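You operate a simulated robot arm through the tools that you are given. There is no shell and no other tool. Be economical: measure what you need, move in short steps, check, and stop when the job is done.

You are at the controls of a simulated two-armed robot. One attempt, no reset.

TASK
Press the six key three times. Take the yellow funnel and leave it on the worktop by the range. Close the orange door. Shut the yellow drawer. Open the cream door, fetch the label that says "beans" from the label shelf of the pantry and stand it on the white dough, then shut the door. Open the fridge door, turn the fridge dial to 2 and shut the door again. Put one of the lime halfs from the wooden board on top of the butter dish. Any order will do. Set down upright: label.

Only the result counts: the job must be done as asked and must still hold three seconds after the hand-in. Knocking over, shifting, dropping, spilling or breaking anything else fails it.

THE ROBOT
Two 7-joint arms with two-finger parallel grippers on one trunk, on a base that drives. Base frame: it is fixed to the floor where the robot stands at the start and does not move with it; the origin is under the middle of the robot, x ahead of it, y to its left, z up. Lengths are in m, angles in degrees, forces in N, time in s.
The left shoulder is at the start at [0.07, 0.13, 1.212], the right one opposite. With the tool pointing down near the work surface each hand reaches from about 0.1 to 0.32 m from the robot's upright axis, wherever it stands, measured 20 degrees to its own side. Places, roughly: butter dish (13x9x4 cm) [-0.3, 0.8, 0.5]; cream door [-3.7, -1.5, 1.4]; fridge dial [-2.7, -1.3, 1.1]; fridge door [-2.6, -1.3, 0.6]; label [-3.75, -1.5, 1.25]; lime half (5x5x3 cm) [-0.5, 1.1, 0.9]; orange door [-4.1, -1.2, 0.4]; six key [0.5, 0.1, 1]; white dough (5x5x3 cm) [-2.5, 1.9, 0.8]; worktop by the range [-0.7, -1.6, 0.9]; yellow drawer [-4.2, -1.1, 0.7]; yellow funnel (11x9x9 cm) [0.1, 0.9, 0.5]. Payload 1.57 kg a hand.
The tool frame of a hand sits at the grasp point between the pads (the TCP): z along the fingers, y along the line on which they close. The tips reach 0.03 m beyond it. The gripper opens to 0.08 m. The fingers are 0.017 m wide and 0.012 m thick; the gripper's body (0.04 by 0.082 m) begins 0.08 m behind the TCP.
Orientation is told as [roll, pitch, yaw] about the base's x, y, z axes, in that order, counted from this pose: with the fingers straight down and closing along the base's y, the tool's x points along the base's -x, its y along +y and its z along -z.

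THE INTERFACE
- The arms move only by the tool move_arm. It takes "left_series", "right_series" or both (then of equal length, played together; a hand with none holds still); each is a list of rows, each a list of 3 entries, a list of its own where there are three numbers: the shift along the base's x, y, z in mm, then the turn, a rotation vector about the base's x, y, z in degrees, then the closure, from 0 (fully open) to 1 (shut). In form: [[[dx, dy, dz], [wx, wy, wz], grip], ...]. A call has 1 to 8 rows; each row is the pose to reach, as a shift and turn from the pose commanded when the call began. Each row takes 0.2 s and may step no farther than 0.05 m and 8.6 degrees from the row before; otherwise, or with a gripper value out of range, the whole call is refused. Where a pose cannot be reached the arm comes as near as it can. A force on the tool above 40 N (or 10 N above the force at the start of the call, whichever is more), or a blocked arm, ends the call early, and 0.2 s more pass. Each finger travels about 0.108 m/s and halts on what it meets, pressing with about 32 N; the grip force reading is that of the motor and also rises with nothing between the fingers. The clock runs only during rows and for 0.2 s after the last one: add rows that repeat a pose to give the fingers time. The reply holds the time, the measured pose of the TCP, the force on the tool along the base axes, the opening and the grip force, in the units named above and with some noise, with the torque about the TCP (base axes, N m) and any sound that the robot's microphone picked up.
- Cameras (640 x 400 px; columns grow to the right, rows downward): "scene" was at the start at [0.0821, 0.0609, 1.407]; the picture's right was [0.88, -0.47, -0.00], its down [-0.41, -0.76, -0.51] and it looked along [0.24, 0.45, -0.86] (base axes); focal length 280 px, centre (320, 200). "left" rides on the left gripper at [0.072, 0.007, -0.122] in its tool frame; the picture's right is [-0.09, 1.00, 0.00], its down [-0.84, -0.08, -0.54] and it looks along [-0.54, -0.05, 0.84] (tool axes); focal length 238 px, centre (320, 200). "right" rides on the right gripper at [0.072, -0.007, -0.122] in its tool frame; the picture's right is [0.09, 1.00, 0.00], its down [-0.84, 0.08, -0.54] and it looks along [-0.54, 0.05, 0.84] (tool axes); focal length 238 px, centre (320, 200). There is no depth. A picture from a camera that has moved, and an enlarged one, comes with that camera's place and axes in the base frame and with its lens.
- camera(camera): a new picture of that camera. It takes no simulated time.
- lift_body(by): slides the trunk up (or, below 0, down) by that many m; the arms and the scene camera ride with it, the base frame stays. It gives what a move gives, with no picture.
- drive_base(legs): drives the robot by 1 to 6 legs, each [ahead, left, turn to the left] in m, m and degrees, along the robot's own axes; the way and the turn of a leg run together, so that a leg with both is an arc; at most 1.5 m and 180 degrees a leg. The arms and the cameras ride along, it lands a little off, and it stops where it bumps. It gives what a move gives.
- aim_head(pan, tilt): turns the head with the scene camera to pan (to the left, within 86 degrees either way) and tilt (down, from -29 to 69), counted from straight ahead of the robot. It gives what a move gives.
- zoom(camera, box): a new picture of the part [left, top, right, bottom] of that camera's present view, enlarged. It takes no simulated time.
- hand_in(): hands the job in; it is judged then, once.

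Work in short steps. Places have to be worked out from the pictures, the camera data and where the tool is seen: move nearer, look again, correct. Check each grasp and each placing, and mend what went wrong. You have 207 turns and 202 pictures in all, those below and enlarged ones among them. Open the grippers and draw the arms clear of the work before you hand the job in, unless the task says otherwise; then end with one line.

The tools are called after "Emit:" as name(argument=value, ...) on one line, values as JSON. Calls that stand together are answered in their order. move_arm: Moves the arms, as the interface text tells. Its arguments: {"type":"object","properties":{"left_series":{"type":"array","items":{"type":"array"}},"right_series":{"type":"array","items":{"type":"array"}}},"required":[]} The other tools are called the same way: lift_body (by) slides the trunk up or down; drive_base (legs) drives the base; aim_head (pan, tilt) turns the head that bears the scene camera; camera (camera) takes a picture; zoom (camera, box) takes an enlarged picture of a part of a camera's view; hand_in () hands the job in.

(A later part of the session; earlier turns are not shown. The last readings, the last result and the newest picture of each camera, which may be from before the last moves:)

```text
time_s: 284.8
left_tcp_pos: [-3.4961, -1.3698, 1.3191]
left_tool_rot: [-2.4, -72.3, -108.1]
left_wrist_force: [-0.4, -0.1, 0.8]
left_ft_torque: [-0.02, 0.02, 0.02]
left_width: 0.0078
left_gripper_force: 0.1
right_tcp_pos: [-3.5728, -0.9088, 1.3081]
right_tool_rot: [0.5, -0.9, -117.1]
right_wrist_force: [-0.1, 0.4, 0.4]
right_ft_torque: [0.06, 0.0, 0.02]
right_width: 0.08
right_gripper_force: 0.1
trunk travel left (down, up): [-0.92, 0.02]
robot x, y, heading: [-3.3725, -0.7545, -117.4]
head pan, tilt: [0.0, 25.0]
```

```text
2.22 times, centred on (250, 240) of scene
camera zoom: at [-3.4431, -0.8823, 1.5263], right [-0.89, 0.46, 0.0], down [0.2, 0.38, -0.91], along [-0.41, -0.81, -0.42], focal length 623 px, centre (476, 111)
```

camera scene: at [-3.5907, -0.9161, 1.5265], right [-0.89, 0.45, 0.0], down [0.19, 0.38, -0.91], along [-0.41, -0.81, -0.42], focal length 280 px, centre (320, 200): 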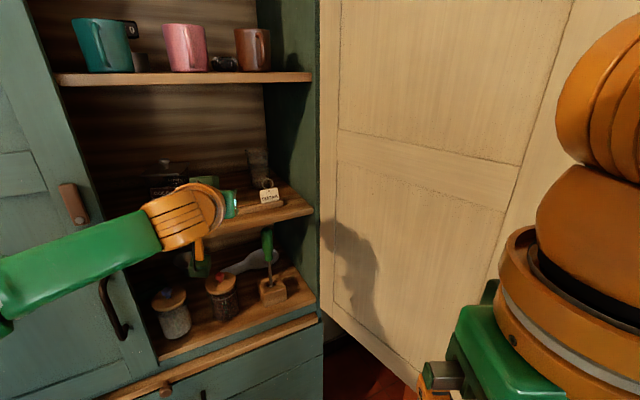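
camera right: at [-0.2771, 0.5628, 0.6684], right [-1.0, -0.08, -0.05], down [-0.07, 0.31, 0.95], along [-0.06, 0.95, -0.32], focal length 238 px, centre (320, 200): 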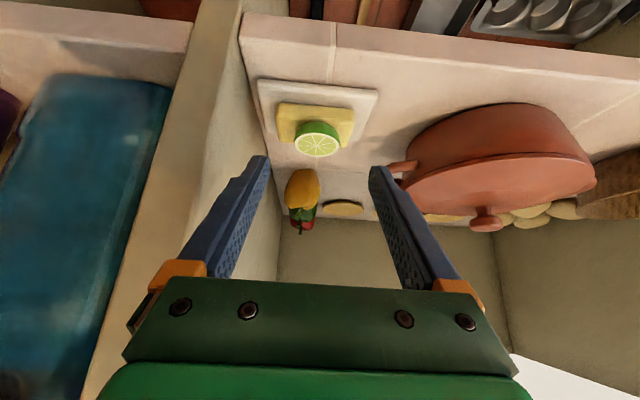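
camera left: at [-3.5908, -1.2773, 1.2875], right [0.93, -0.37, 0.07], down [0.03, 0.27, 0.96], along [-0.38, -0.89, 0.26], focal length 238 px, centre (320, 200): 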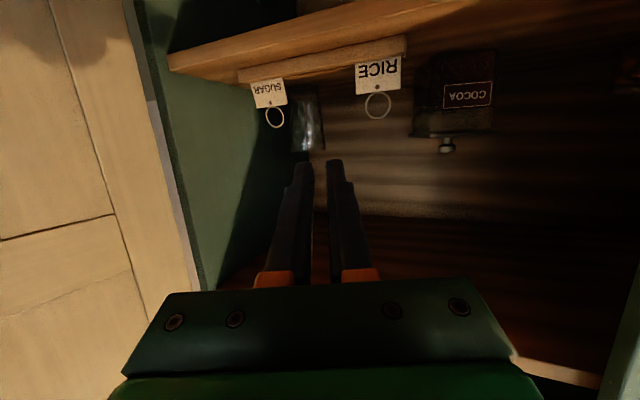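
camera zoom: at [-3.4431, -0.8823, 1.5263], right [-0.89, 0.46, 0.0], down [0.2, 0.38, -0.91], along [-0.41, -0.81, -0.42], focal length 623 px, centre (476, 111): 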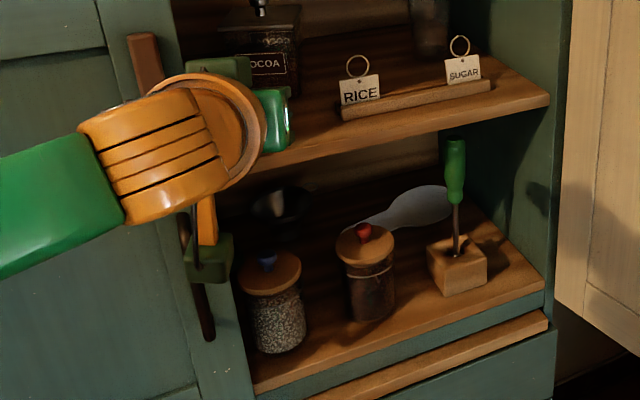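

It's not on either shelf. I check the floor in front of the cabinet and the gap between drawers and shelf.

Emit:
aim_head(pan=5, tilt=55)

Emit:
camera(camera="scene")

```text
time_s: 285.7
left_tcp_pos: [-3.4896, -1.3704, 1.3199]
left_tool_rot: [-3.1, -72.5, -107.3]
left_wrist_force: [-1.2, -0.4, -0.1]
left_ft_torque: [-0.02, -0.01, 0.03]
left_width: 0.0077
left_gripper_force: 0.0
right_tcp_pos: [-3.5665, -0.9065, 1.3103]
right_tool_rot: [0.3, -1.2, -117.1]
right_wrist_force: [0.1, 0.2, 0.0]
right_ft_torque: [-0.03, 0.02, -0.02]
right_width: 0.0799
right_gripper_force: 0.1
trunk travel left (down, up): [-0.92, 0.02]
robot x, y, heading: [-3.3721, -0.7588, -116.9]
head pan, tilt: [5.0, 55.0]
```

```text
27 pictures are left
camera scene: at [-3.422, -0.8655, 1.4828], right [-0.93, 0.38, 0.0], down [0.31, 0.76, -0.57], along [-0.22, -0.53, -0.82], focal length 280 px, centre (320, 200)
```

scene: 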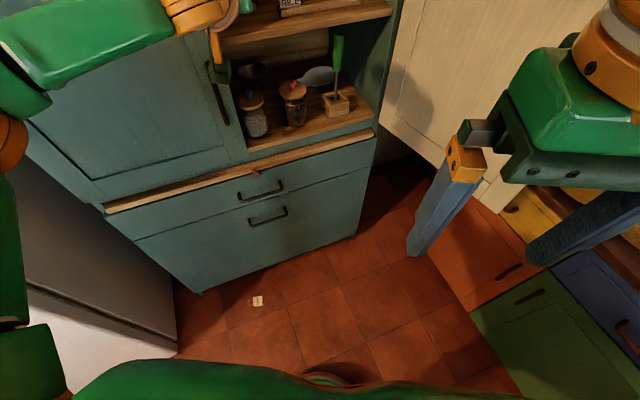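

The BEANS label lies on the floor near (-3.28, -1.36); I'll pick it up later. First I close the cream door with the right hand: tuck the left, extend the right, get round the door's free edge, and sweep it shut.

Emit:
move_arm(left_series=[[[18, 36, -10], [0, 0, 0], 0.5], [[36, 72, -20], [0, 0, 0], 0.3], [[54, 108, -30], [0, 0, 0], 0.3], [[72, 144, -40], [0, 0, 0], 0.3], [[85, 165, -50], [0, 0, 0], 0.3]], right_series=[[[-35, -23, -22], [0, 0, 0], 0.5], [[-70, -46, -44], [0, 0, 0], 1], [[-104, -69, -66], [0, 0, 0], 1], [[-138, -92, -88], [0, 0, 0], 1], [[-171, -115, -110], [0, 0, 0], 1]])

Emit:
drive_base(legs=[[0, 0, 27], [-0.16, 0, 0], [0, -0.46, 0], [0.15, 0, 0]])

Emit:
aim_head(pan=-20, tilt=30)

Emit:
camera(camera="scene")

```text
time_s: 286.9
left_tcp_pos: [-3.416, -1.2177, 1.2768]
left_tool_rot: [-3.0, -72.3, -107.4]
left_wrist_force: [0.0, -0.6, -0.3]
left_ft_torque: [0.03, 0.0, 0.03]
left_width: 0.0559
left_gripper_force: 0.1
left hand out of reach, approached as far as the arm can: row 5
right_tcp_pos: [-3.7417, -1.0246, 1.197]
right_tool_rot: [0.3, -1.1, -117.1]
right_wrist_force: [0.3, 0.1, 0.3]
right_ft_torque: [0.04, -0.04, -0.03]
right_width: 0.0
right_gripper_force: 21.2
trunk travel left (down, up): [-0.92, 0.02]
robot x, y, heading: [-3.3755, -0.7546, -117.1]
head pan, tilt: [5.0, 55.0]
```

```text
time_s: 293.1
left_tcp_pos: [-3.6653, -1.1686, 1.2779]
left_tool_rot: [-3.1, -72.6, -80.5]
left_wrist_force: [-0.2, 0.1, 0.7]
left_ft_torque: [0.02, 0.01, -0.03]
left_width: 0.0561
left_gripper_force: 0.0
right_tcp_pos: [-4.0428, -1.1434, 1.199]
right_tool_rot: [0.4, -1.2, -90.0]
right_wrist_force: [1.1, 0.5, -0.4]
right_ft_torque: [-0.06, -0.02, -0.02]
right_width: 0.0002
right_gripper_force: 22.0
trunk travel left (down, up): [-0.92, 0.02]
robot x, y, heading: [-3.8359, -0.7433, -90.2]
head pan, tilt: [5.0, 55.0]
```

```text
time_s: 293.9
left_tcp_pos: [-3.6642, -1.1715, 1.2771]
left_tool_rot: [-2.9, -72.4, -80.6]
left_wrist_force: [0.2, -0.2, -0.4]
left_ft_torque: [0.0, -0.01, -0.02]
left_width: 0.0561
left_gripper_force: 0.2
right_tcp_pos: [-4.0413, -1.1489, 1.1982]
right_tool_rot: [0.3, -1.0, -90.0]
right_wrist_force: [-0.3, 0.4, 1.4]
right_ft_torque: [0.01, 0.01, 0.0]
right_width: 0.0002
right_gripper_force: 21.1
trunk travel left (down, up): [-0.92, 0.02]
robot x, y, heading: [-3.8361, -0.7428, -90.0]
head pan, tilt: [-20.0, 30.0]
```

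```text
26 pictures are left
camera scene: at [-3.8681, -0.8769, 1.5185], right [-0.94, 0.34, 0.0], down [0.17, 0.47, -0.87], along [-0.3, -0.81, -0.5], focal length 280 px, centre (320, 200)
```

scene: 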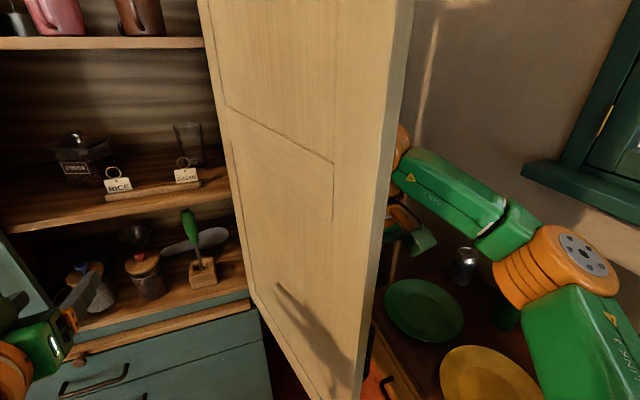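

The right hand is behind the door's outer face. I turn left 30° and drive ahead to swing it closed.

Emit:
drive_base(legs=[[0, 0, 15], [0, 0, 15], [0.12, 0, 0], [0.1, 0, 0]])

Emit:
aim_head(pan=-30, tilt=35)

Emit:
camera(camera="scene")

```text
time_s: 297.7
left_tcp_pos: [-3.3685, -1.2072, 1.2812]
left_tool_rot: [-3.3, -72.9, -50.0]
left_wrist_force: [-1.4, 0.5, 0.2]
left_ft_torque: [0.0, 0.01, 0.02]
left_width: 0.0556
left_gripper_force: 0.0
right_tcp_pos: [-3.7041, -1.3755, 1.2019]
right_tool_rot: [0.3, -1.5, -59.7]
right_wrist_force: [-0.9, 0.4, 0.5]
right_ft_torque: [-0.03, -0.02, 0.0]
right_width: 0.0
right_gripper_force: 21.0
trunk travel left (down, up): [-0.92, 0.02]
robot x, y, heading: [-3.7285, -0.9328, -59.8]
head pan, tilt: [-20.0, 30.0]
```

```text
time_s: 298.4
left_tcp_pos: [-3.3637, -1.2143, 1.2772]
left_tool_rot: [-2.9, -72.5, -50.2]
left_wrist_force: [0.2, -0.5, 0.0]
left_ft_torque: [0.03, -0.02, 0.0]
left_width: 0.0562
left_gripper_force: 0.1
right_tcp_pos: [-3.7007, -1.3827, 1.1987]
right_tool_rot: [0.3, -1.2, -59.6]
right_wrist_force: [0.3, 0.5, 0.1]
right_ft_torque: [-0.01, 0.01, 0.03]
right_width: 0.0001
right_gripper_force: 21.6
trunk travel left (down, up): [-0.92, 0.02]
robot x, y, heading: [-3.7318, -0.9307, -59.9]
head pan, tilt: [-30.0, 35.0]
```

```text
25 pictures are left
camera scene: at [-3.703, -1.0587, 1.5112], right [-1.0, 0.0, 0.0], down [0.0, 0.57, -0.82], along [0.0, -0.82, -0.57], focal length 280 px, centre (320, 200)
```

scene: 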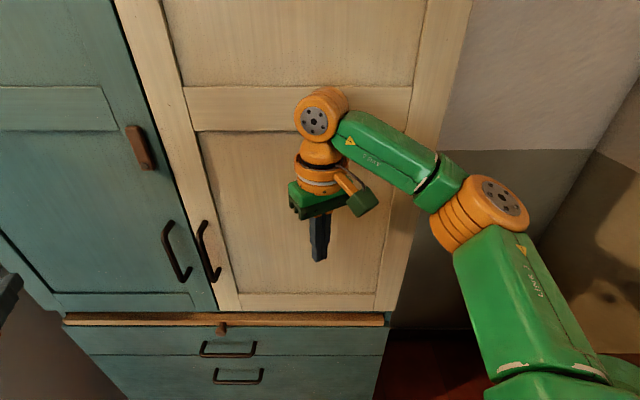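

The door has swung shut or nearly so. I push gently on it to make sure.

Emit:
move_arm(right_series=[[[30, -8, 0], [0, 0, 0], 1], [[60, -20, 0], [0, 0, 0], 1], [[70, -35, 0], [0, 0, 0], 1], [[70, -50, 0], [0, 0, 0], 1], [[70, -65, 0], [0, 0, 0], 1], [[70, -80, 0], [0, 0, 0], 1], [[70, -95, 0], [0, 0, 0], 1]])

Emit:
zoom(camera="scene", box=[100, 150, 420, 350])

```text
time_s: 300.0
left_tcp_pos: [-3.3619, -1.214, 1.2769]
left_tool_rot: [-3.3, -72.5, -49.8]
left_wrist_force: [0.4, 0.6, 0.1]
left_ft_torque: [-0.02, 0.03, -0.01]
left_width: 0.0557
left_gripper_force: 0.0
right_tcp_pos: [-3.6376, -1.4329, 1.1926]
right_tool_rot: [0.2, -1.3, -59.6]
right_wrist_force: [3.4, 4.6, -0.7]
right_ft_torque: [-0.37, 0.21, 0.17]
right_width: 0.0
right_gripper_force: 21.2
right hand out of reach, approached as far as the arm can: row 4, 5, 6, 7
trunk travel left (down, up): [-0.92, 0.02]
robot x, y, heading: [-3.7266, -0.9292, -60.0]
head pan, tilt: [-30.0, 35.0]
```

```text
2.00 times, centred on (260, 250) of scene
camera zoom: at [-3.7, -1.0575, 1.5112], right [-1.0, 0.0, 0.0], down [0.0, 0.57, -0.82], along [0.0, -0.82, -0.57], focal length 560 px, centre (440, 100)
```

zoom: 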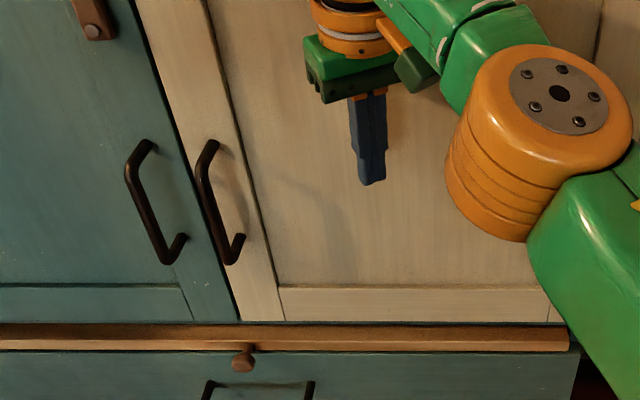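

Flush, with contact. One small extra nudge with the base, then I back off and move to pick up the label.

Emit:
drive_base(legs=[[0.02, 0, 0], [-0.25, 0, 0]])

Emit:
move_arm(right_series=[[[-30, 20, 0], [0, 0, 0], 0.6], [[-60, 50, 10], [0, 0, 0], 0.3], [[-90, 85, 20], [0, 0, 0], 0], [[-115, 120, 30], [0, 0, 0], 0]])

```text
time_s: 300.9
left_tcp_pos: [-3.3597, -1.2146, 1.2818]
left_tool_rot: [-3.8, -73.0, -49.5]
left_wrist_force: [-0.1, 0.5, 0.7]
left_ft_torque: [0.0, -0.01, 0.01]
left_width: 0.0558
left_gripper_force: 0.1
right_tcp_pos: [-3.6371, -1.4334, 1.1965]
right_tool_rot: [0.3, -1.3, -59.5]
right_wrist_force: [-5.5, 18.0, 6.1]
right_ft_torque: [-1.74, -0.46, -0.14]
right_width: 0.0001
right_gripper_force: 21.1
trunk travel left (down, up): [-0.92, 0.02]
robot x, y, heading: [-3.723, -0.9444, -59.9]
head pan, tilt: [-30.0, 35.0]
stopped in leg 1: the robot was blocked; the commanded pose is now the measured one
```

```text
time_s: 301.9
left_tcp_pos: [-3.3546, -1.2265, 1.2772]
left_tool_rot: [-3.5, -72.6, -50.0]
left_wrist_force: [-0.3, -0.9, 0.4]
left_ft_torque: [-0.03, -0.01, -0.02]
left_width: 0.0561
left_gripper_force: 0.0
right_tcp_pos: [-3.748, -1.3224, 1.2203]
right_tool_rot: [0.4, -0.9, -59.8]
right_wrist_force: [0.7, 0.6, 0.5]
right_ft_torque: [-0.02, 0.03, -0.01]
right_width: 0.0798
right_gripper_force: 0.1
trunk travel left (down, up): [-0.92, 0.02]
robot x, y, heading: [-3.7222, -0.9455, -59.7]
head pan, tilt: [-30.0, 35.0]
```

The door is firmly shut. I go over toward the label to look at it closely.

Emit:
drive_base(legs=[[-0.22, 0, 0], [0, 0, -30], [0, 0.4, 0]])

Emit:
aim_head(pan=10, tilt=60)

Emit:
zoom(camera="scene", box=[200, 120, 440, 270])

```text
time_s: 307.1
left_tcp_pos: [-3.2673, -1.1783, 1.2775]
left_tool_rot: [-2.5, -72.4, -81.1]
left_wrist_force: [-0.8, -1.0, -0.7]
left_ft_torque: [0.03, -0.02, 0.04]
left_width: 0.0559
left_gripper_force: 0.0
right_tcp_pos: [-3.6557, -1.0646, 1.2191]
right_tool_rot: [0.4, -0.8, -89.9]
right_wrist_force: [0.1, -0.2, -0.2]
right_ft_torque: [0.01, 0.0, -0.01]
right_width: 0.0797
right_gripper_force: 0.0
trunk travel left (down, up): [-0.92, 0.02]
robot x, y, heading: [-3.4362, -0.7529, -89.8]
head pan, tilt: [-30.0, 35.0]
```

```text
time_s: 308.2
left_tcp_pos: [-3.2634, -1.178, 1.2768]
left_tool_rot: [-2.9, -72.3, -80.6]
left_wrist_force: [0.1, 0.2, -0.1]
left_ft_torque: [0.01, -0.03, 0.0]
left_width: 0.0561
left_gripper_force: 0.0
right_tcp_pos: [-3.6535, -1.0646, 1.2197]
right_tool_rot: [0.4, -0.7, -89.9]
right_wrist_force: [-0.9, 0.3, 0.5]
right_ft_torque: [0.0, 0.02, -0.01]
right_width: 0.08
right_gripper_force: 0.0
trunk travel left (down, up): [-0.92, 0.02]
robot x, y, heading: [-3.431, -0.7482, -89.6]
head pan, tilt: [10.0, 60.0]
```

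```text
2.67 times, centred on (320, 195) of scene
camera zoom: at [-3.424, -0.8629, 1.4767], right [-0.99, -0.17, 0.0], down [-0.15, 0.85, -0.5], along [0.09, -0.49, -0.87], focal length 747 px, centre (320, 213)
```

zoom: 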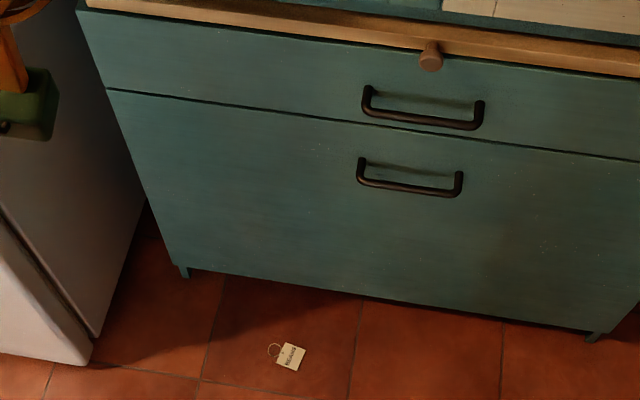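

The label lies flat, ring pointing roughly +x (heading about -18°). I plan to pick it with the right hand pointing down, gripping its side edges, so I tuck the left arm, yaw the right tool by 57°, and approach.

Emit:
move_arm(left_series=[[[0, 30, 0], [8, 0, 0], 0.3], [[0, 60, 0], [16, 0, 0], 0.3], [[0, 90, 0], [24, 0, 0], 0.3], [[0, 120, 0], [32, 0, 0], 0.3], [[0, 150, 0], [40, 0, 0], 0.3], [[0, 180, -10], [48, 0, 0], 0.3], [[0, 210, -20], [56, 0, 0], 0.3], [[0, 240, -30], [64, 0, 0], 0.3]], right_series=[[[12, 0, 0], [0, 0, 7], 0], [[25, 0, 0], [0, 0, 14], 0], [[38, 0, 0], [0, 0, 21], 0], [[50, 0, 0], [0, 0, 28], 0], [[62, 0, 0], [0, 0, 35], 0], [[75, 0, 0], [0, 0, 42], 0], [[88, 0, 0], [0, 0, 49], 0], [[100, 0, 0], [0, 0, 57], 0]])

Emit:
drive_base(legs=[[0, 0, 15], [0.26, 0.118, 0]])

Emit:
lift_body(by=-0.4)

Emit:
lift_body(by=-0.3)

Emit:
camera(camera="right")

```text
time_s: 310.0
left_tcp_pos: [-3.2613, -0.9379, 1.2466]
left_tool_rot: [5.6, -8.6, -87.2]
left_wrist_force: [-0.7, -0.3, -0.1]
left_ft_torque: [0.03, 0.0, -0.02]
left_width: 0.0559
left_gripper_force: 0.1
left hand out of reach, approached as far as the arm can: row 1
right_tcp_pos: [-3.5534, -1.0653, 1.219]
right_tool_rot: [0.5, -0.7, -32.8]
right_wrist_force: [0.6, -0.2, 0.2]
right_ft_torque: [0.02, 0.04, 0.03]
right_width: 0.08
right_gripper_force: 0.1
trunk travel left (down, up): [-0.92, 0.02]
robot x, y, heading: [-3.4367, -0.7486, -89.8]
head pan, tilt: [10.0, 60.0]
```

```text
time_s: 312.9
left_tcp_pos: [-3.0408, -1.1051, 1.2464]
left_tool_rot: [5.7, -8.8, -72.2]
left_wrist_force: [0.3, -0.1, -0.2]
left_ft_torque: [0.0, 0.0, -0.03]
left_width: 0.0559
left_gripper_force: 0.2
right_tcp_pos: [-3.2894, -1.303, 1.2212]
right_tool_rot: [0.3, -0.7, -18.1]
right_wrist_force: [-0.2, -0.1, -0.8]
right_ft_torque: [-0.03, -0.01, 0.0]
right_width: 0.0801
right_gripper_force: 0.2
trunk travel left (down, up): [-0.92, 0.02]
robot x, y, heading: [-3.2577, -0.9695, -74.9]
head pan, tilt: [10.0, 60.0]
```

```text
time_s: 316.7
left_tcp_pos: [-3.0395, -1.1081, 0.8473]
left_tool_rot: [5.6, -8.6, -72.1]
left_wrist_force: [0.3, -0.7, 1.3]
left_ft_torque: [0.01, 0.01, 0.01]
left_width: 0.0564
left_gripper_force: 0.2
right_tcp_pos: [-3.2878, -1.3051, 0.8203]
right_tool_rot: [0.4, -0.7, -18.0]
right_wrist_force: [1.9, -0.1, 0.4]
right_ft_torque: [-0.03, -0.01, -0.03]
right_width: 0.0801
right_gripper_force: 0.0
trunk travel left (down, up): [-0.52, 0.42]
robot x, y, heading: [-3.2518, -0.9689, -75.1]
head pan, tilt: [10.0, 60.0]
```

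```text
time_s: 319.7
left_tcp_pos: [-3.0398, -1.1082, 0.5461]
left_tool_rot: [5.7, -8.6, -72.2]
left_wrist_force: [-0.1, 0.0, 0.5]
left_ft_torque: [-0.02, -0.02, 0.01]
left_width: 0.0561
left_gripper_force: 0.1
right_tcp_pos: [-3.2876, -1.3063, 0.5201]
right_tool_rot: [0.4, -0.7, -18.1]
right_wrist_force: [-0.2, -0.6, 0.8]
right_ft_torque: [0.01, 0.03, 0.02]
right_width: 0.0802
right_gripper_force: 0.0
trunk travel left (down, up): [-0.22, 0.72]
robot x, y, heading: [-3.2528, -0.9729, -74.9]
head pan, tilt: [10.0, 60.0]
```

```text
22 pictures are left
camera right: at [-3.3592, -1.2901, 0.6413], right [0.22, 0.98, 0.01], down [0.81, -0.19, 0.55], along [0.54, -0.12, -0.83], focal length 238 px, centre (320, 200)
```

right: 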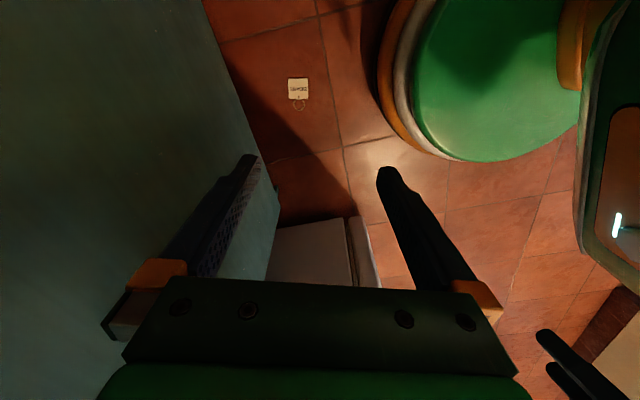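

Label card centre is (-3.274, -1.362), ring aligned with the tool. I align in xy and descend: trunk first, then arm.

Emit:
lift_body(by=-0.21)

Emit:
move_arm(right_series=[[[5, -20, -40], [0, 0, 0], 0], [[10, -40, -80], [0, 0, 0], 0], [[16, -56, -120], [0, 0, 0], 0], [[16, -56, -160], [0, 0, 0], 0], [[16, -56, -195], [0, 0, 0], 0]])

Emit:
camera(camera="right")

```text
time_s: 322.0
left_tcp_pos: [-3.0382, -1.1081, 0.3373]
left_tool_rot: [5.7, -8.6, -72.2]
left_wrist_force: [1.2, -0.5, 0.2]
left_ft_torque: [-0.04, 0.03, -0.02]
left_width: 0.0561
left_gripper_force: 0.1
right_tcp_pos: [-3.287, -1.3059, 0.3107]
right_tool_rot: [0.4, -0.7, -18.0]
right_wrist_force: [0.2, -0.4, 0.2]
right_ft_torque: [0.0, 0.0, 0.02]
right_width: 0.08
right_gripper_force: 0.1
trunk travel left (down, up): [-0.01, 0.93]
robot x, y, heading: [-3.2554, -0.9715, -74.9]
head pan, tilt: [10.0, 60.0]
```

```text
time_s: 323.2
left_tcp_pos: [-3.0392, -1.1088, 0.335]
left_tool_rot: [5.7, -8.6, -72.2]
left_wrist_force: [0.4, 0.4, 0.0]
left_ft_torque: [0.0, 0.0, 0.04]
left_width: 0.056
left_gripper_force: 0.0
right_tcp_pos: [-3.2751, -1.3555, 0.186]
right_tool_rot: [0.4, -0.7, -18.2]
right_wrist_force: [-0.2, -0.5, -0.7]
right_ft_torque: [0.02, 0.02, 0.0]
right_width: 0.0802
right_gripper_force: 0.1
right hand out of reach, approached as far as the arm can: row 3, 4, 5
trunk travel left (down, up): [-0.01, 0.93]
robot x, y, heading: [-3.2529, -0.9706, -75.0]
head pan, tilt: [10.0, 60.0]
```

```text
21 pictures are left
camera right: at [-3.3465, -1.3394, 0.3072], right [0.23, 0.97, 0.01], down [0.81, -0.19, 0.55], along [0.54, -0.12, -0.83], focal length 238 px, centre (320, 200)
```

right: 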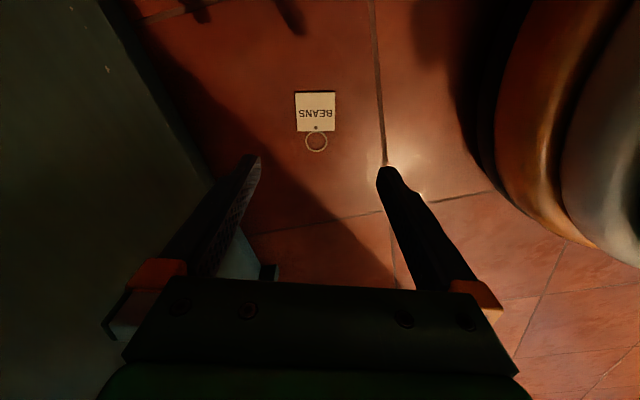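

Aligned, but at the reach limit. I move the base 8 cm closer, compensate with the hand, and lower toward the floor.

Emit:
drive_base(legs=[[0.08, 0, 0]])

Emit:
move_arm(right_series=[[[-10, 38, 0], [0, 0, 0], 0], [[-22, 75, -20], [0, 0, 0], 0], [[-22, 75, -60], [0, 0, 0], 0], [[-22, 75, -95], [0, 0, 0], 0], [[-22, 75, -110], [0, 0, 0], 0]])

Emit:
camera(camera="right")

```text
time_s: 324.3
left_tcp_pos: [-3.0216, -1.1846, 0.3358]
left_tool_rot: [5.5, -8.8, -72.5]
left_wrist_force: [-0.7, 0.9, 0.2]
left_ft_torque: [0.01, -0.04, 0.05]
left_width: 0.0561
left_gripper_force: 0.0
right_tcp_pos: [-3.2576, -1.426, 0.1859]
right_tool_rot: [1.0, 0.0, -18.2]
right_wrist_force: [1.4, 19.6, 2.4]
right_ft_torque: [-1.88, 0.07, -0.01]
right_width: 0.0636
right_gripper_force: 0.0
trunk travel left (down, up): [-0.01, 0.93]
robot x, y, heading: [-3.2337, -1.0447, -75.3]
head pan, tilt: [10.0, 60.0]
stopped in leg 1: the force on the tool passed its limit at 96 N (the readings are from after the stop); the commanded pose is now the measured one
```

```text
time_s: 325.5
left_tcp_pos: [-3.0193, -1.1855, 0.3373]
left_tool_rot: [5.7, -8.6, -72.5]
left_wrist_force: [1.0, 0.5, 0.6]
left_ft_torque: [-0.01, 0.01, 0.01]
left_width: 0.0558
left_gripper_force: 0.0
right_tcp_pos: [-3.2809, -1.3538, 0.0738]
right_tool_rot: [1.1, 0.0, -18.3]
right_wrist_force: [0.2, -0.8, 0.6]
right_ft_torque: [-0.04, 0.02, 0.06]
right_width: 0.08
right_gripper_force: 0.0
trunk travel left (down, up): [-0.01, 0.93]
robot x, y, heading: [-3.2337, -1.0479, -75.8]
head pan, tilt: [10.0, 60.0]
```

```text
20 pictures are left
camera right: at [-3.3509, -1.3394, 0.1964], right [0.22, 0.97, 0.02], down [0.82, -0.2, 0.54], along [0.53, -0.11, -0.84], focal length 238 px, centre (320, 200)
```

right: 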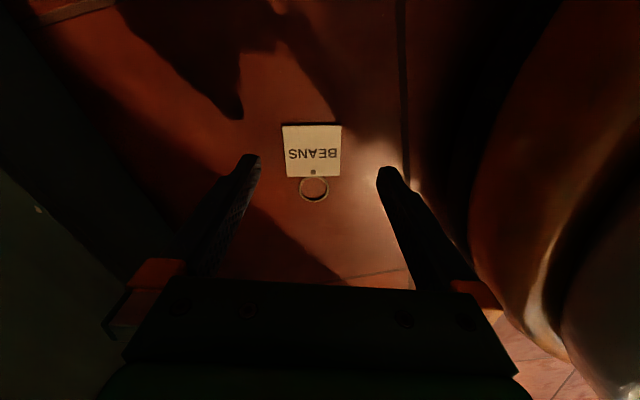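

Well aligned. I lower to the floor and close on the card's side edges.

Emit:
move_arm(right_series=[[[4, -6, -20], [0, 0, 0], 0], [[4, -6, -32], [0, 0, 0], 0], [[4, -6, -38], [0, 0, 0], 0], [[4, -6, -42], [0, 0, 0], 0], [[4, -6, -44], [0, 0, 0], 0]])

```text
time_s: 326.7
left_tcp_pos: [-3.0206, -1.1857, 0.3369]
left_tool_rot: [5.7, -8.6, -72.5]
left_wrist_force: [0.7, -0.6, -0.8]
left_ft_torque: [0.03, 0.0, 0.01]
left_width: 0.0559
left_gripper_force: 0.0
right_tcp_pos: [-3.2753, -1.3581, 0.0321]
right_tool_rot: [1.0, 0.1, -18.3]
right_wrist_force: [-0.4, 0.0, 0.3]
right_ft_torque: [-0.01, -0.01, -0.03]
right_width: 0.0798
right_gripper_force: 0.0
trunk travel left (down, up): [-0.01, 0.93]
robot x, y, heading: [-3.2377, -1.0442, -75.6]
head pan, tilt: [10.0, 60.0]
```

Emit:
move_arm(right_series=[[[0, 0, -2], [0, 0, 0], 0], [[0, 0, -2], [0, 0, 0], 0.2], [[0, 0, -2], [0, 0, 0], 0.35], [[0, 0, -2], [0, 0, 0], 0.5], [[0, 0, -2], [0, 0, 0], 0.7], [[0, 0, -2], [0, 0, 0], 0.7]])

Emit:
camera(camera="right")

```text
time_s: 328.1
left_tcp_pos: [-3.0192, -1.1855, 0.3375]
left_tool_rot: [5.6, -8.7, -72.6]
left_wrist_force: [0.9, -0.7, -0.6]
left_ft_torque: [-0.02, -0.01, 0.0]
left_width: 0.056
left_gripper_force: 0.0
right_tcp_pos: [-3.2748, -1.3578, 0.0308]
right_tool_rot: [0.7, -0.1, -18.3]
right_wrist_force: [-5.2, -13.3, 13.5]
right_ft_torque: [-0.82, 0.24, -0.01]
right_width: 0.0457
right_gripper_force: 32.1
trunk travel left (down, up): [-0.01, 0.93]
robot x, y, heading: [-3.2321, -1.0461, -75.4]
head pan, tilt: [10.0, 60.0]
```

```text
19 pictures are left
camera right: at [-3.3459, -1.3444, 0.1522], right [0.23, 0.97, 0.01], down [0.82, -0.2, 0.54], along [0.53, -0.11, -0.84], focal length 238 px, centre (320, 200)
```

right: 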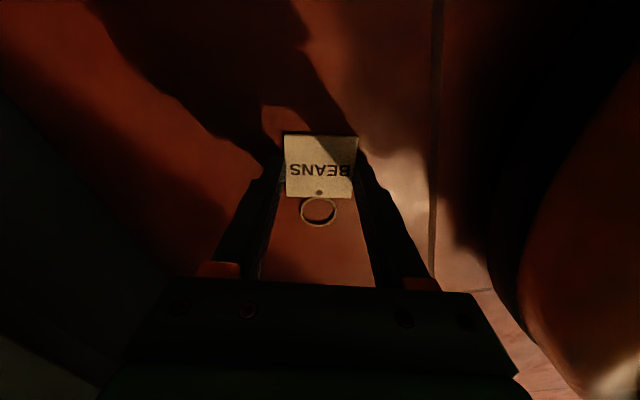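

Gripped by the card edges (45.7 mm, 32 N). I lift gently.

Emit:
move_arm(right_series=[[[0, 0, 6], [0, 0, 0], 0.7], [[0, 0, 15], [0, 0, 0], 0.7], [[0, 0, 30], [0, 0, 0], 0.7], [[0, 0, 60], [0, 0, 0], 0.7], [[0, 0, 100], [0, 0, 0], 0.7]])

Emit:
lift_body(by=0.3)

Emit:
camera(camera="right")

```text
time_s: 329.3
left_tcp_pos: [-3.0192, -1.1856, 0.336]
left_tool_rot: [5.6, -8.6, -72.4]
left_wrist_force: [0.8, -0.2, 1.2]
left_ft_torque: [-0.01, 0.02, 0.03]
left_width: 0.056
left_gripper_force: 0.0
right_tcp_pos: [-3.2758, -1.358, 0.1296]
right_tool_rot: [1.0, -0.1, -18.3]
right_wrist_force: [-0.7, 0.1, 0.7]
right_ft_torque: [0.0, 0.0, 0.02]
right_width: 0.0455
right_gripper_force: 31.3
trunk travel left (down, up): [-0.01, 0.93]
robot x, y, heading: [-3.2313, -1.045, -75.4]
head pan, tilt: [10.0, 60.0]
```

```text
time_s: 332.3
left_tcp_pos: [-3.019, -1.1857, 0.6358]
left_tool_rot: [5.7, -8.6, -72.6]
left_wrist_force: [0.4, -0.1, -0.6]
left_ft_torque: [0.0, 0.02, 0.0]
left_width: 0.0562
left_gripper_force: 0.1
right_tcp_pos: [-3.2745, -1.3587, 0.4288]
right_tool_rot: [1.1, 0.0, -18.3]
right_wrist_force: [0.0, 0.0, -0.2]
right_ft_torque: [0.0, 0.0, 0.0]
right_width: 0.0459
right_gripper_force: 32.0
trunk travel left (down, up): [-0.31, 0.63]
robot x, y, heading: [-3.2386, -1.0476, -75.4]
head pan, tilt: [10.0, 60.0]
```

```text
18 pictures are left
camera right: at [-3.3457, -1.3437, 0.5512], right [0.22, 0.97, 0.02], down [0.82, -0.2, 0.54], along [0.53, -0.11, -0.84], focal length 238 px, centre (320, 200)
```

right: 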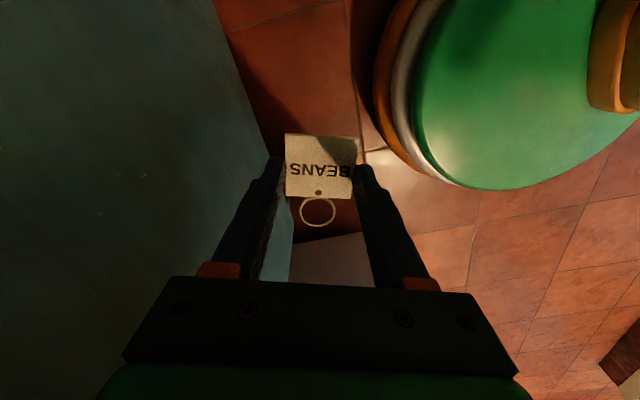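

Held securely. I raise the trunk, back away, turn to face +y, and drive toward the dough.

Emit:
lift_body(by=0.4)

Emit:
drive_base(legs=[[-0.3, 0, 0], [0, 0, 85], [0, 0, 80], [0, -0.57, 0], [1.3, 0, 0]])

Emit:
aim_head(pan=-10, tilt=30)

Emit:
camera(camera="scene")

```text
time_s: 336.2
left_tcp_pos: [-3.0192, -1.1855, 1.0359]
left_tool_rot: [5.7, -8.6, -72.4]
left_wrist_force: [0.2, -0.5, -0.1]
left_ft_torque: [0.01, -0.03, -0.02]
left_width: 0.0557
left_gripper_force: 0.1
right_tcp_pos: [-3.2757, -1.3579, 0.8301]
right_tool_rot: [1.0, 0.0, -18.4]
right_wrist_force: [-0.7, -0.5, -0.4]
right_ft_torque: [-0.04, 0.01, 0.0]
right_width: 0.0458
right_gripper_force: 31.7
trunk travel left (down, up): [-0.71, 0.23]
robot x, y, heading: [-3.2374, -1.0485, -75.5]
head pan, tilt: [10.0, 60.0]
```

```text
time_s: 354.2
left_tcp_pos: [-2.8476, 0.7314, 1.0355]
left_tool_rot: [5.6, -8.7, 89.7]
left_wrist_force: [-0.4, -0.7, 0.2]
left_ft_torque: [0.01, -0.04, 0.04]
left_width: 0.0559
left_gripper_force: 0.0
right_tcp_pos: [-2.5521, 0.8178, 0.8298]
right_tool_rot: [1.0, -0.1, 143.9]
right_wrist_force: [-1.1, -0.1, -0.1]
right_ft_torque: [0.01, 0.03, -0.03]
right_width: 0.0456
right_gripper_force: 31.8
trunk travel left (down, up): [-0.71, 0.23]
robot x, y, heading: [-2.6899, 0.5369, 86.9]
head pan, tilt: [10.0, 60.0]
```

```text
time_s: 355.2
left_tcp_pos: [-2.848, 0.7319, 1.0372]
left_tool_rot: [5.7, -8.6, 89.7]
left_wrist_force: [-0.5, 0.3, 0.3]
left_ft_torque: [-0.03, -0.02, 0.01]
left_width: 0.0563
left_gripper_force: 0.1
right_tcp_pos: [-2.5532, 0.8188, 0.8289]
right_tool_rot: [1.0, 0.0, 143.9]
right_wrist_force: [0.2, 0.1, -0.5]
right_ft_torque: [-0.01, 0.0, 0.0]
right_width: 0.0456
right_gripper_force: 31.5
trunk travel left (down, up): [-0.71, 0.23]
robot x, y, heading: [-2.6845, 0.5311, 86.7]
head pan, tilt: [-10.0, 30.0]
```

```text
17 pictures are left
camera scene: at [-2.6629, 0.6737, 1.3086], right [0.97, -0.23, 0.0], down [-0.11, -0.49, -0.87], along [0.2, 0.84, -0.5], focal length 280 px, centre (320, 200)
```

scene: 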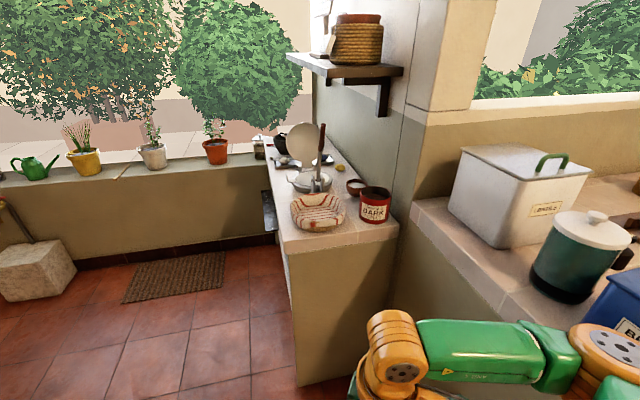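

Emit:
zoom(camera="scene", box=[240, 110, 420, 250])

```text
2.86 times, centred on (330, 180) of scene
camera zoom: at [-2.6629, 0.6737, 1.3086], right [0.97, -0.23, 0.0], down [-0.11, -0.49, -0.87], along [0.2, 0.84, -0.5], focal length 800 px, centre (291, 257)
```

zoom: 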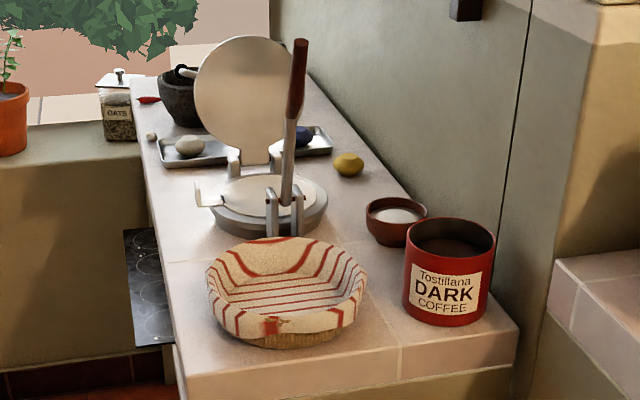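

The white dough is on the tray near the counter's left edge, about (-2.546, 1.855), so I can approach from the open floor to the west with the hand's camera clear of the edge. First I yaw the right tool back in line, then pitch it to horizontal so that the label stands upright.

Emit:
move_arm(right_series=[[[0, 0, 5], [0, 0, -8.5], 0.7], [[0, 0, 10], [0, 0, -17], 0.7], [[0, 0, 15], [0, 0, -25.5], 0.7], [[0, 0, 20], [0, 0, -34], 0.7], [[0, 0, 25], [0, 0, -42.5], 0.7], [[0, 0, 30], [0, 0, -51], 0.7], [[0, 0, 35], [0, 0, -59.5], 0.7], [[0, 0, 40], [0, 0, -68], 0.7]])

Emit:
move_arm(right_series=[[[5, 18, 10], [8.2, -2.1, 0], 0.7], [[10, 36, 20], [16.4, -4.1, 0], 0.7], [[15, 54, 30], [24.7, -6.2, 0], 0.7], [[20, 72, 40], [32.9, -8.3, 0], 0.7], [[25, 90, 50], [41.2, -10.4, 0], 0.7], [[30, 108, 60], [49.4, -12.4, 0], 0.7], [[35, 126, 60], [57.7, -14.5, 0], 0.7], [[40, 144, 60], [65.9, -16.6, 0], 0.7]])

Emit:
move_arm(right_series=[[[0, 5, 0], [8, -2, 0], 0.7], [[0, 10, 0], [16, -4, 0], 0.7], [[0, 15, 0], [21.3, -5.4, 0], 0.7], [[0, 15, 0], [21.3, -5.4, 0], 0.7]])

Emit:
camera(camera="right")

```text
time_s: 357.0
left_tcp_pos: [-2.8486, 0.732, 1.0371]
left_tool_rot: [5.7, -8.6, 89.7]
left_wrist_force: [-0.2, 0.4, -0.1]
left_ft_torque: [0.02, -0.01, -0.01]
left_width: 0.0563
left_gripper_force: 0.1
right_tcp_pos: [-2.5526, 0.8175, 0.869]
right_tool_rot: [1.1, 0.0, 75.7]
right_wrist_force: [0.4, 0.3, 0.2]
right_ft_torque: [0.02, 0.01, 0.0]
right_width: 0.0455
right_gripper_force: 32.1
trunk travel left (down, up): [-0.71, 0.23]
robot x, y, heading: [-2.6835, 0.5343, 86.6]
head pan, tilt: [-10.0, 30.0]
```

```text
time_s: 358.8
left_tcp_pos: [-2.8499, 0.7324, 1.0355]
left_tool_rot: [5.7, -8.6, 89.7]
left_wrist_force: [0.1, 0.3, -0.1]
left_ft_torque: [0.01, -0.04, -0.01]
left_width: 0.0561
left_gripper_force: 0.0
right_tcp_pos: [-2.5148, 0.9627, 0.9296]
right_tool_rot: [1.0, -68.1, 75.9]
right_wrist_force: [0.7, 0.0, 0.0]
right_ft_torque: [0.01, -0.01, 0.05]
right_width: 0.0455
right_gripper_force: 32.3
trunk travel left (down, up): [-0.71, 0.23]
robot x, y, heading: [-2.6841, 0.5315, 86.8]
head pan, tilt: [-10.0, 30.0]
```

```text
time_s: 359.8
left_tcp_pos: [-2.8476, 0.7325, 1.0366]
left_tool_rot: [5.7, -8.6, 89.7]
left_wrist_force: [0.3, -0.3, 0.1]
left_ft_torque: [-0.01, 0.01, -0.04]
left_width: 0.0559
left_gripper_force: 0.0
right_tcp_pos: [-2.545, 0.973, 0.9469]
right_tool_rot: [-55.7, -89.9, 132.2]
right_wrist_force: [0.4, -0.1, 0.0]
right_ft_torque: [0.01, -0.01, 0.02]
right_width: 0.0456
right_gripper_force: 32.4
right hand out of reach, approached as far as the arm can: row 2, 3, 4
trunk travel left (down, up): [-0.71, 0.23]
robot x, y, heading: [-2.6851, 0.5317, 86.8]
head pan, tilt: [-10.0, 30.0]
```

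```text
15 pictures are left
camera right: at [-2.5664, 0.853, 0.8758], right [-0.97, 0.23, -0.09], down [-0.2, -0.51, 0.84], along [0.15, 0.83, 0.54], focal length 238 px, centre (320, 200)
```

right: 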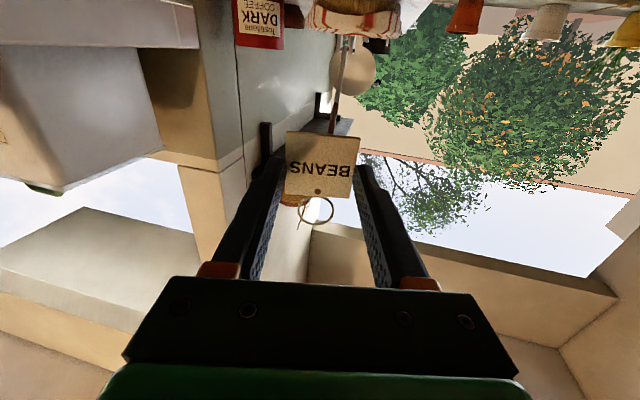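

The label is upright and the tool horizontal. I drive to the west side of the counter and turn toward the dough.

Emit:
drive_base(legs=[[0, 0.47, 0], [1.03, 0, 0], [0, 0, -46.8]])

Emit:
aim_head(pan=-15, tilt=35)

Emit:
camera(camera="scene")

```text
time_s: 369.6
left_tcp_pos: [-3.0529, 1.8441, 1.0368]
left_tool_rot: [5.7, -8.6, 43.0]
left_wrist_force: [0.3, 0.1, 0.7]
left_ft_torque: [-0.03, 0.0, 0.0]
left_width: 0.0561
left_gripper_force: 0.0
right_tcp_pos: [-2.6705, 1.789, 0.9472]
right_tool_rot: [-31.1, -89.8, 60.9]
right_wrist_force: [-0.2, -0.6, 0.5]
right_ft_torque: [0.0, 0.0, 0.0]
right_width: 0.0453
right_gripper_force: 32.6
trunk travel left (down, up): [-0.71, 0.23]
robot x, y, heading: [-3.086, 1.5892, 39.7]
head pan, tilt: [-10.0, 30.0]
```

```text
time_s: 370.3
left_tcp_pos: [-3.053, 1.8457, 1.0373]
left_tool_rot: [5.7, -8.6, 43.0]
left_wrist_force: [-0.4, 0.0, -0.7]
left_ft_torque: [-0.01, 0.01, 0.02]
left_width: 0.0563
left_gripper_force: 0.0
right_tcp_pos: [-2.6702, 1.7893, 0.9475]
right_tool_rot: [-28.7, -89.8, 58.5]
right_wrist_force: [-0.3, 0.7, -1.4]
right_ft_torque: [0.01, 0.0, -0.01]
right_width: 0.0458
right_gripper_force: 32.1
trunk travel left (down, up): [-0.71, 0.23]
robot x, y, heading: [-3.0851, 1.5901, 40.0]
head pan, tilt: [-15.0, 35.0]
```

```text
14 pictures are left
camera scene: at [-2.9681, 1.6629, 1.3009], right [0.42, -0.91, 0.0], down [-0.52, -0.24, -0.82], along [0.74, 0.35, -0.57], focal length 280 px, centre (320, 200)
```

scene: 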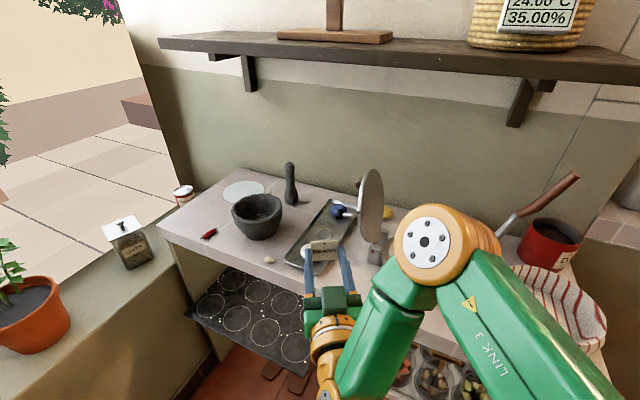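

Emit:
zoom(camera="scene", box=[260, 190, 420, 300])

```text
3.64 times, centred on (340, 245) of scene
camera zoom: at [-2.9681, 1.6629, 1.3009], right [0.42, -0.91, 0.0], down [-0.52, -0.24, -0.82], along [0.74, 0.35, -0.57], focal length 1019 px, centre (247, 36)
```

zoom: 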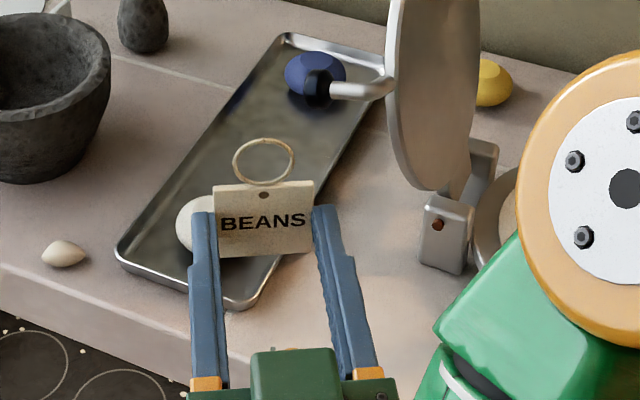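

Dough centre triangulates to (-2.543, 1.883), top z≈0.832. I move the label above it.

Emit:
move_arm(right_series=[[[25, 20, -10], [0, 0, 0], 0.7], [[50, 39, -20], [0, 0, 0], 0.7], [[76, 59, -35], [0, 0, 0], 0.7], [[103, 80, -55], [0, 0, 0], 0.7], [[103, 80, -70], [0, 0, 0], 0.7], [[103, 80, -70], [0, 0, 0], 0.7]])

Emit:
zoom(camera="scene", box=[260, 190, 420, 300])

```text
time_s: 371.7
left_tcp_pos: [-3.0527, 1.8443, 1.0367]
left_tool_rot: [5.7, -8.6, 43.1]
left_wrist_force: [0.6, -0.2, 0.9]
left_ft_torque: [-0.03, 0.01, -0.02]
left_width: 0.0557
left_gripper_force: 0.0
right_tcp_pos: [-2.5918, 1.8998, 0.9099]
right_tool_rot: [-5.2, -89.0, 34.0]
right_wrist_force: [-0.2, -0.1, -0.8]
right_ft_torque: [0.0, -0.04, -0.03]
right_width: 0.0459
right_gripper_force: 32.4
right hand out of reach, approached as far as the arm can: row 1, 2, 3, 4, 5, 6
trunk travel left (down, up): [-0.71, 0.23]
robot x, y, heading: [-3.0872, 1.5935, 40.0]
head pan, tilt: [-15.0, 35.0]
```

```text
3.64 times, centred on (340, 245) of scene
camera zoom: at [-2.9681, 1.6627, 1.3009], right [0.42, -0.91, 0.0], down [-0.52, -0.24, -0.82], along [0.74, 0.35, -0.57], focal length 1019 px, centre (247, 36)
```

zoom: 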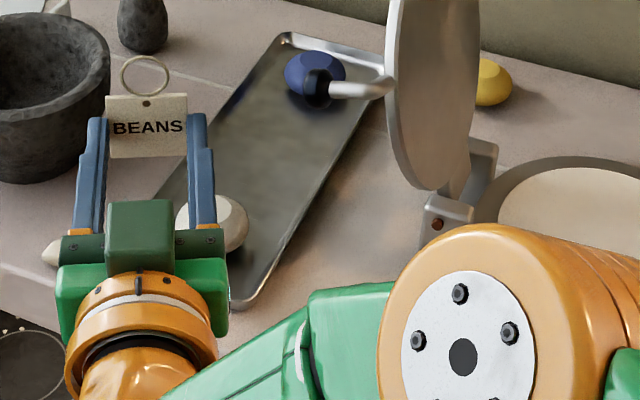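

The arm is at its limit here but already well placed, so I use the base for the last 3.4 cm to the right and the trunk for lowering.

Emit:
drive_base(legs=[[0.002, -0.034, 0]])

Emit:
lift_body(by=-0.045)

Emit:
zoom(camera="scene", box=[260, 170, 420, 280])

```text
time_s: 372.5
left_tcp_pos: [-3.031, 1.8232, 1.0352]
left_tool_rot: [5.4, -8.6, 43.0]
left_wrist_force: [-0.4, 0.6, -0.7]
left_ft_torque: [-0.01, -0.02, -0.01]
left_width: 0.0563
left_gripper_force: 0.1
right_tcp_pos: [-2.5729, 1.878, 0.9095]
right_tool_rot: [-18.9, -88.9, 47.8]
right_wrist_force: [0.0, 0.7, 0.3]
right_ft_torque: [0.02, 0.01, 0.04]
right_width: 0.0456
right_gripper_force: 31.5
trunk travel left (down, up): [-0.71, 0.23]
robot x, y, heading: [-3.0662, 1.5664, 40.0]
head pan, tilt: [-15.0, 35.0]
```

```text
time_s: 373.4
left_tcp_pos: [-3.0304, 1.82, 0.9907]
left_tool_rot: [5.8, -8.6, 43.0]
left_wrist_force: [-1.1, 0.1, 0.3]
left_ft_torque: [0.06, -0.02, -0.03]
left_width: 0.0559
left_gripper_force: 0.1
right_tcp_pos: [-2.569, 1.875, 0.8641]
right_tool_rot: [-4.1, -88.9, 33.0]
right_wrist_force: [-0.2, 0.2, 0.4]
right_ft_torque: [-0.01, -0.01, -0.01]
right_width: 0.0457
right_gripper_force: 32.0
trunk travel left (down, up): [-0.665, 0.275]
robot x, y, heading: [-3.0657, 1.5677, 39.9]
head pan, tilt: [-15.0, 35.0]
```

```text
3.64 times, centred on (340, 225) of scene
camera zoom: at [-2.9447, 1.6378, 1.2559], right [0.42, -0.91, 0.0], down [-0.52, -0.24, -0.82], along [0.74, 0.35, -0.57], focal length 1019 px, centre (247, 109)
```

zoom: 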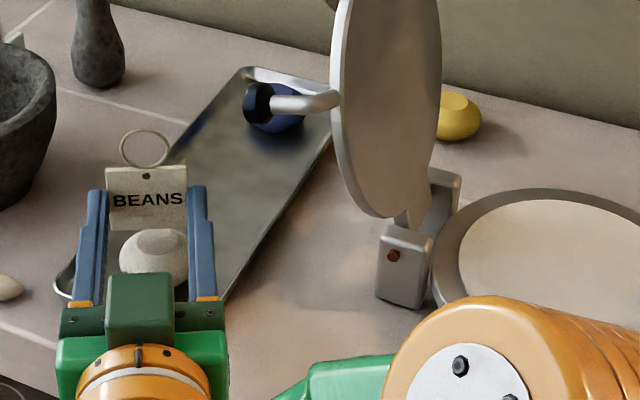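

Label is exactly above the dough, under 1 cm of clearance. I lower in small trunk steps.

Emit:
lift_body(by=-0.008)

Emit:
lift_body(by=-0.004)

```text
time_s: 374.0
left_tcp_pos: [-3.0283, 1.8203, 0.9823]
left_tool_rot: [5.7, -8.7, 43.0]
left_wrist_force: [-0.1, -0.4, 0.3]
left_ft_torque: [0.0, -0.01, -0.01]
left_width: 0.056
left_gripper_force: 0.1
right_tcp_pos: [-2.5702, 1.8749, 0.8577]
right_tool_rot: [-4.9, -89.1, 33.8]
right_wrist_force: [0.9, 1.4, 4.1]
right_ft_torque: [0.07, -0.12, 0.01]
right_width: 0.0455
right_gripper_force: 32.3
trunk travel left (down, up): [-0.657, 0.283]
robot x, y, heading: [-3.0617, 1.5669, 40.0]
head pan, tilt: [-15.0, 35.0]
```

```text
time_s: 374.5
left_tcp_pos: [-3.0317, 1.8193, 0.9807]
left_tool_rot: [5.6, -8.8, 43.0]
left_wrist_force: [0.1, -0.3, 0.0]
left_ft_torque: [-0.01, 0.01, 0.01]
left_width: 0.056
left_gripper_force: 0.1
right_tcp_pos: [-2.5702, 1.874, 0.8559]
right_tool_rot: [-6.1, -89.6, 34.9]
right_wrist_force: [6.5, 4.7, 21.0]
right_ft_torque: [0.35, -0.71, -0.02]
right_width: 0.0455
right_gripper_force: 32.2
trunk travel left (down, up): [-0.653, 0.287]
robot x, y, heading: [-3.068, 1.5651, 40.2]
head pan, tilt: [-15.0, 35.0]
```

Pressed on with 21 N. I ease 1 mm, then open slowly and check whether it stands.

Emit:
move_arm(right_series=[[[0, 0, 1], [0, 0, 0], 0.6], [[0, 0, 1], [0, 0, 0], 0.42], [[0, 0, 1], [0, 0, 0], 0.38], [[0, 0, 1], [0, 0, 0], 0.3], [[0, 0, 1], [0, 0, 0], 0.25]])

Emit:
zoom(camera="scene", box=[260, 170, 420, 280])

```text
time_s: 375.7
left_tcp_pos: [-3.0292, 1.8206, 0.9794]
left_tool_rot: [5.7, -8.5, 43.0]
left_wrist_force: [-0.2, 0.5, -0.6]
left_ft_torque: [0.03, 0.0, 0.0]
left_width: 0.0559
left_gripper_force: 0.1
right_tcp_pos: [-2.5694, 1.8744, 0.8543]
right_tool_rot: [-4.9, -89.1, 33.8]
right_wrist_force: [-1.5, 0.3, 0.6]
right_ft_torque: [0.03, -0.02, -0.02]
right_width: 0.0599
right_gripper_force: 0.0
trunk travel left (down, up): [-0.653, 0.287]
robot x, y, heading: [-3.0621, 1.5667, 40.0]
head pan, tilt: [-15.0, 35.0]
```

```text
3.64 times, centred on (340, 225) of scene
camera zoom: at [-2.9448, 1.638, 1.2439], right [0.42, -0.91, 0.0], down [-0.52, -0.24, -0.82], along [0.74, 0.35, -0.57], focal length 1019 px, centre (247, 109)
```

zoom: 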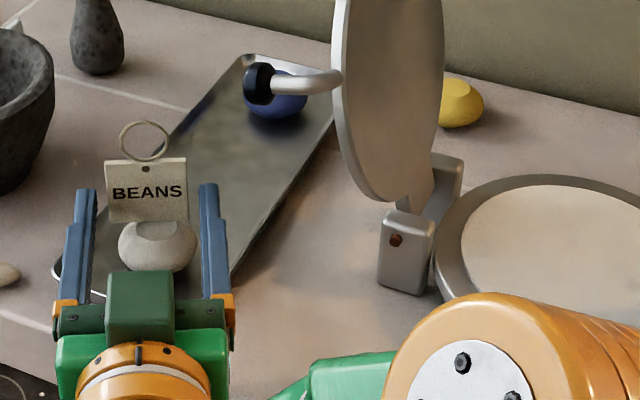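

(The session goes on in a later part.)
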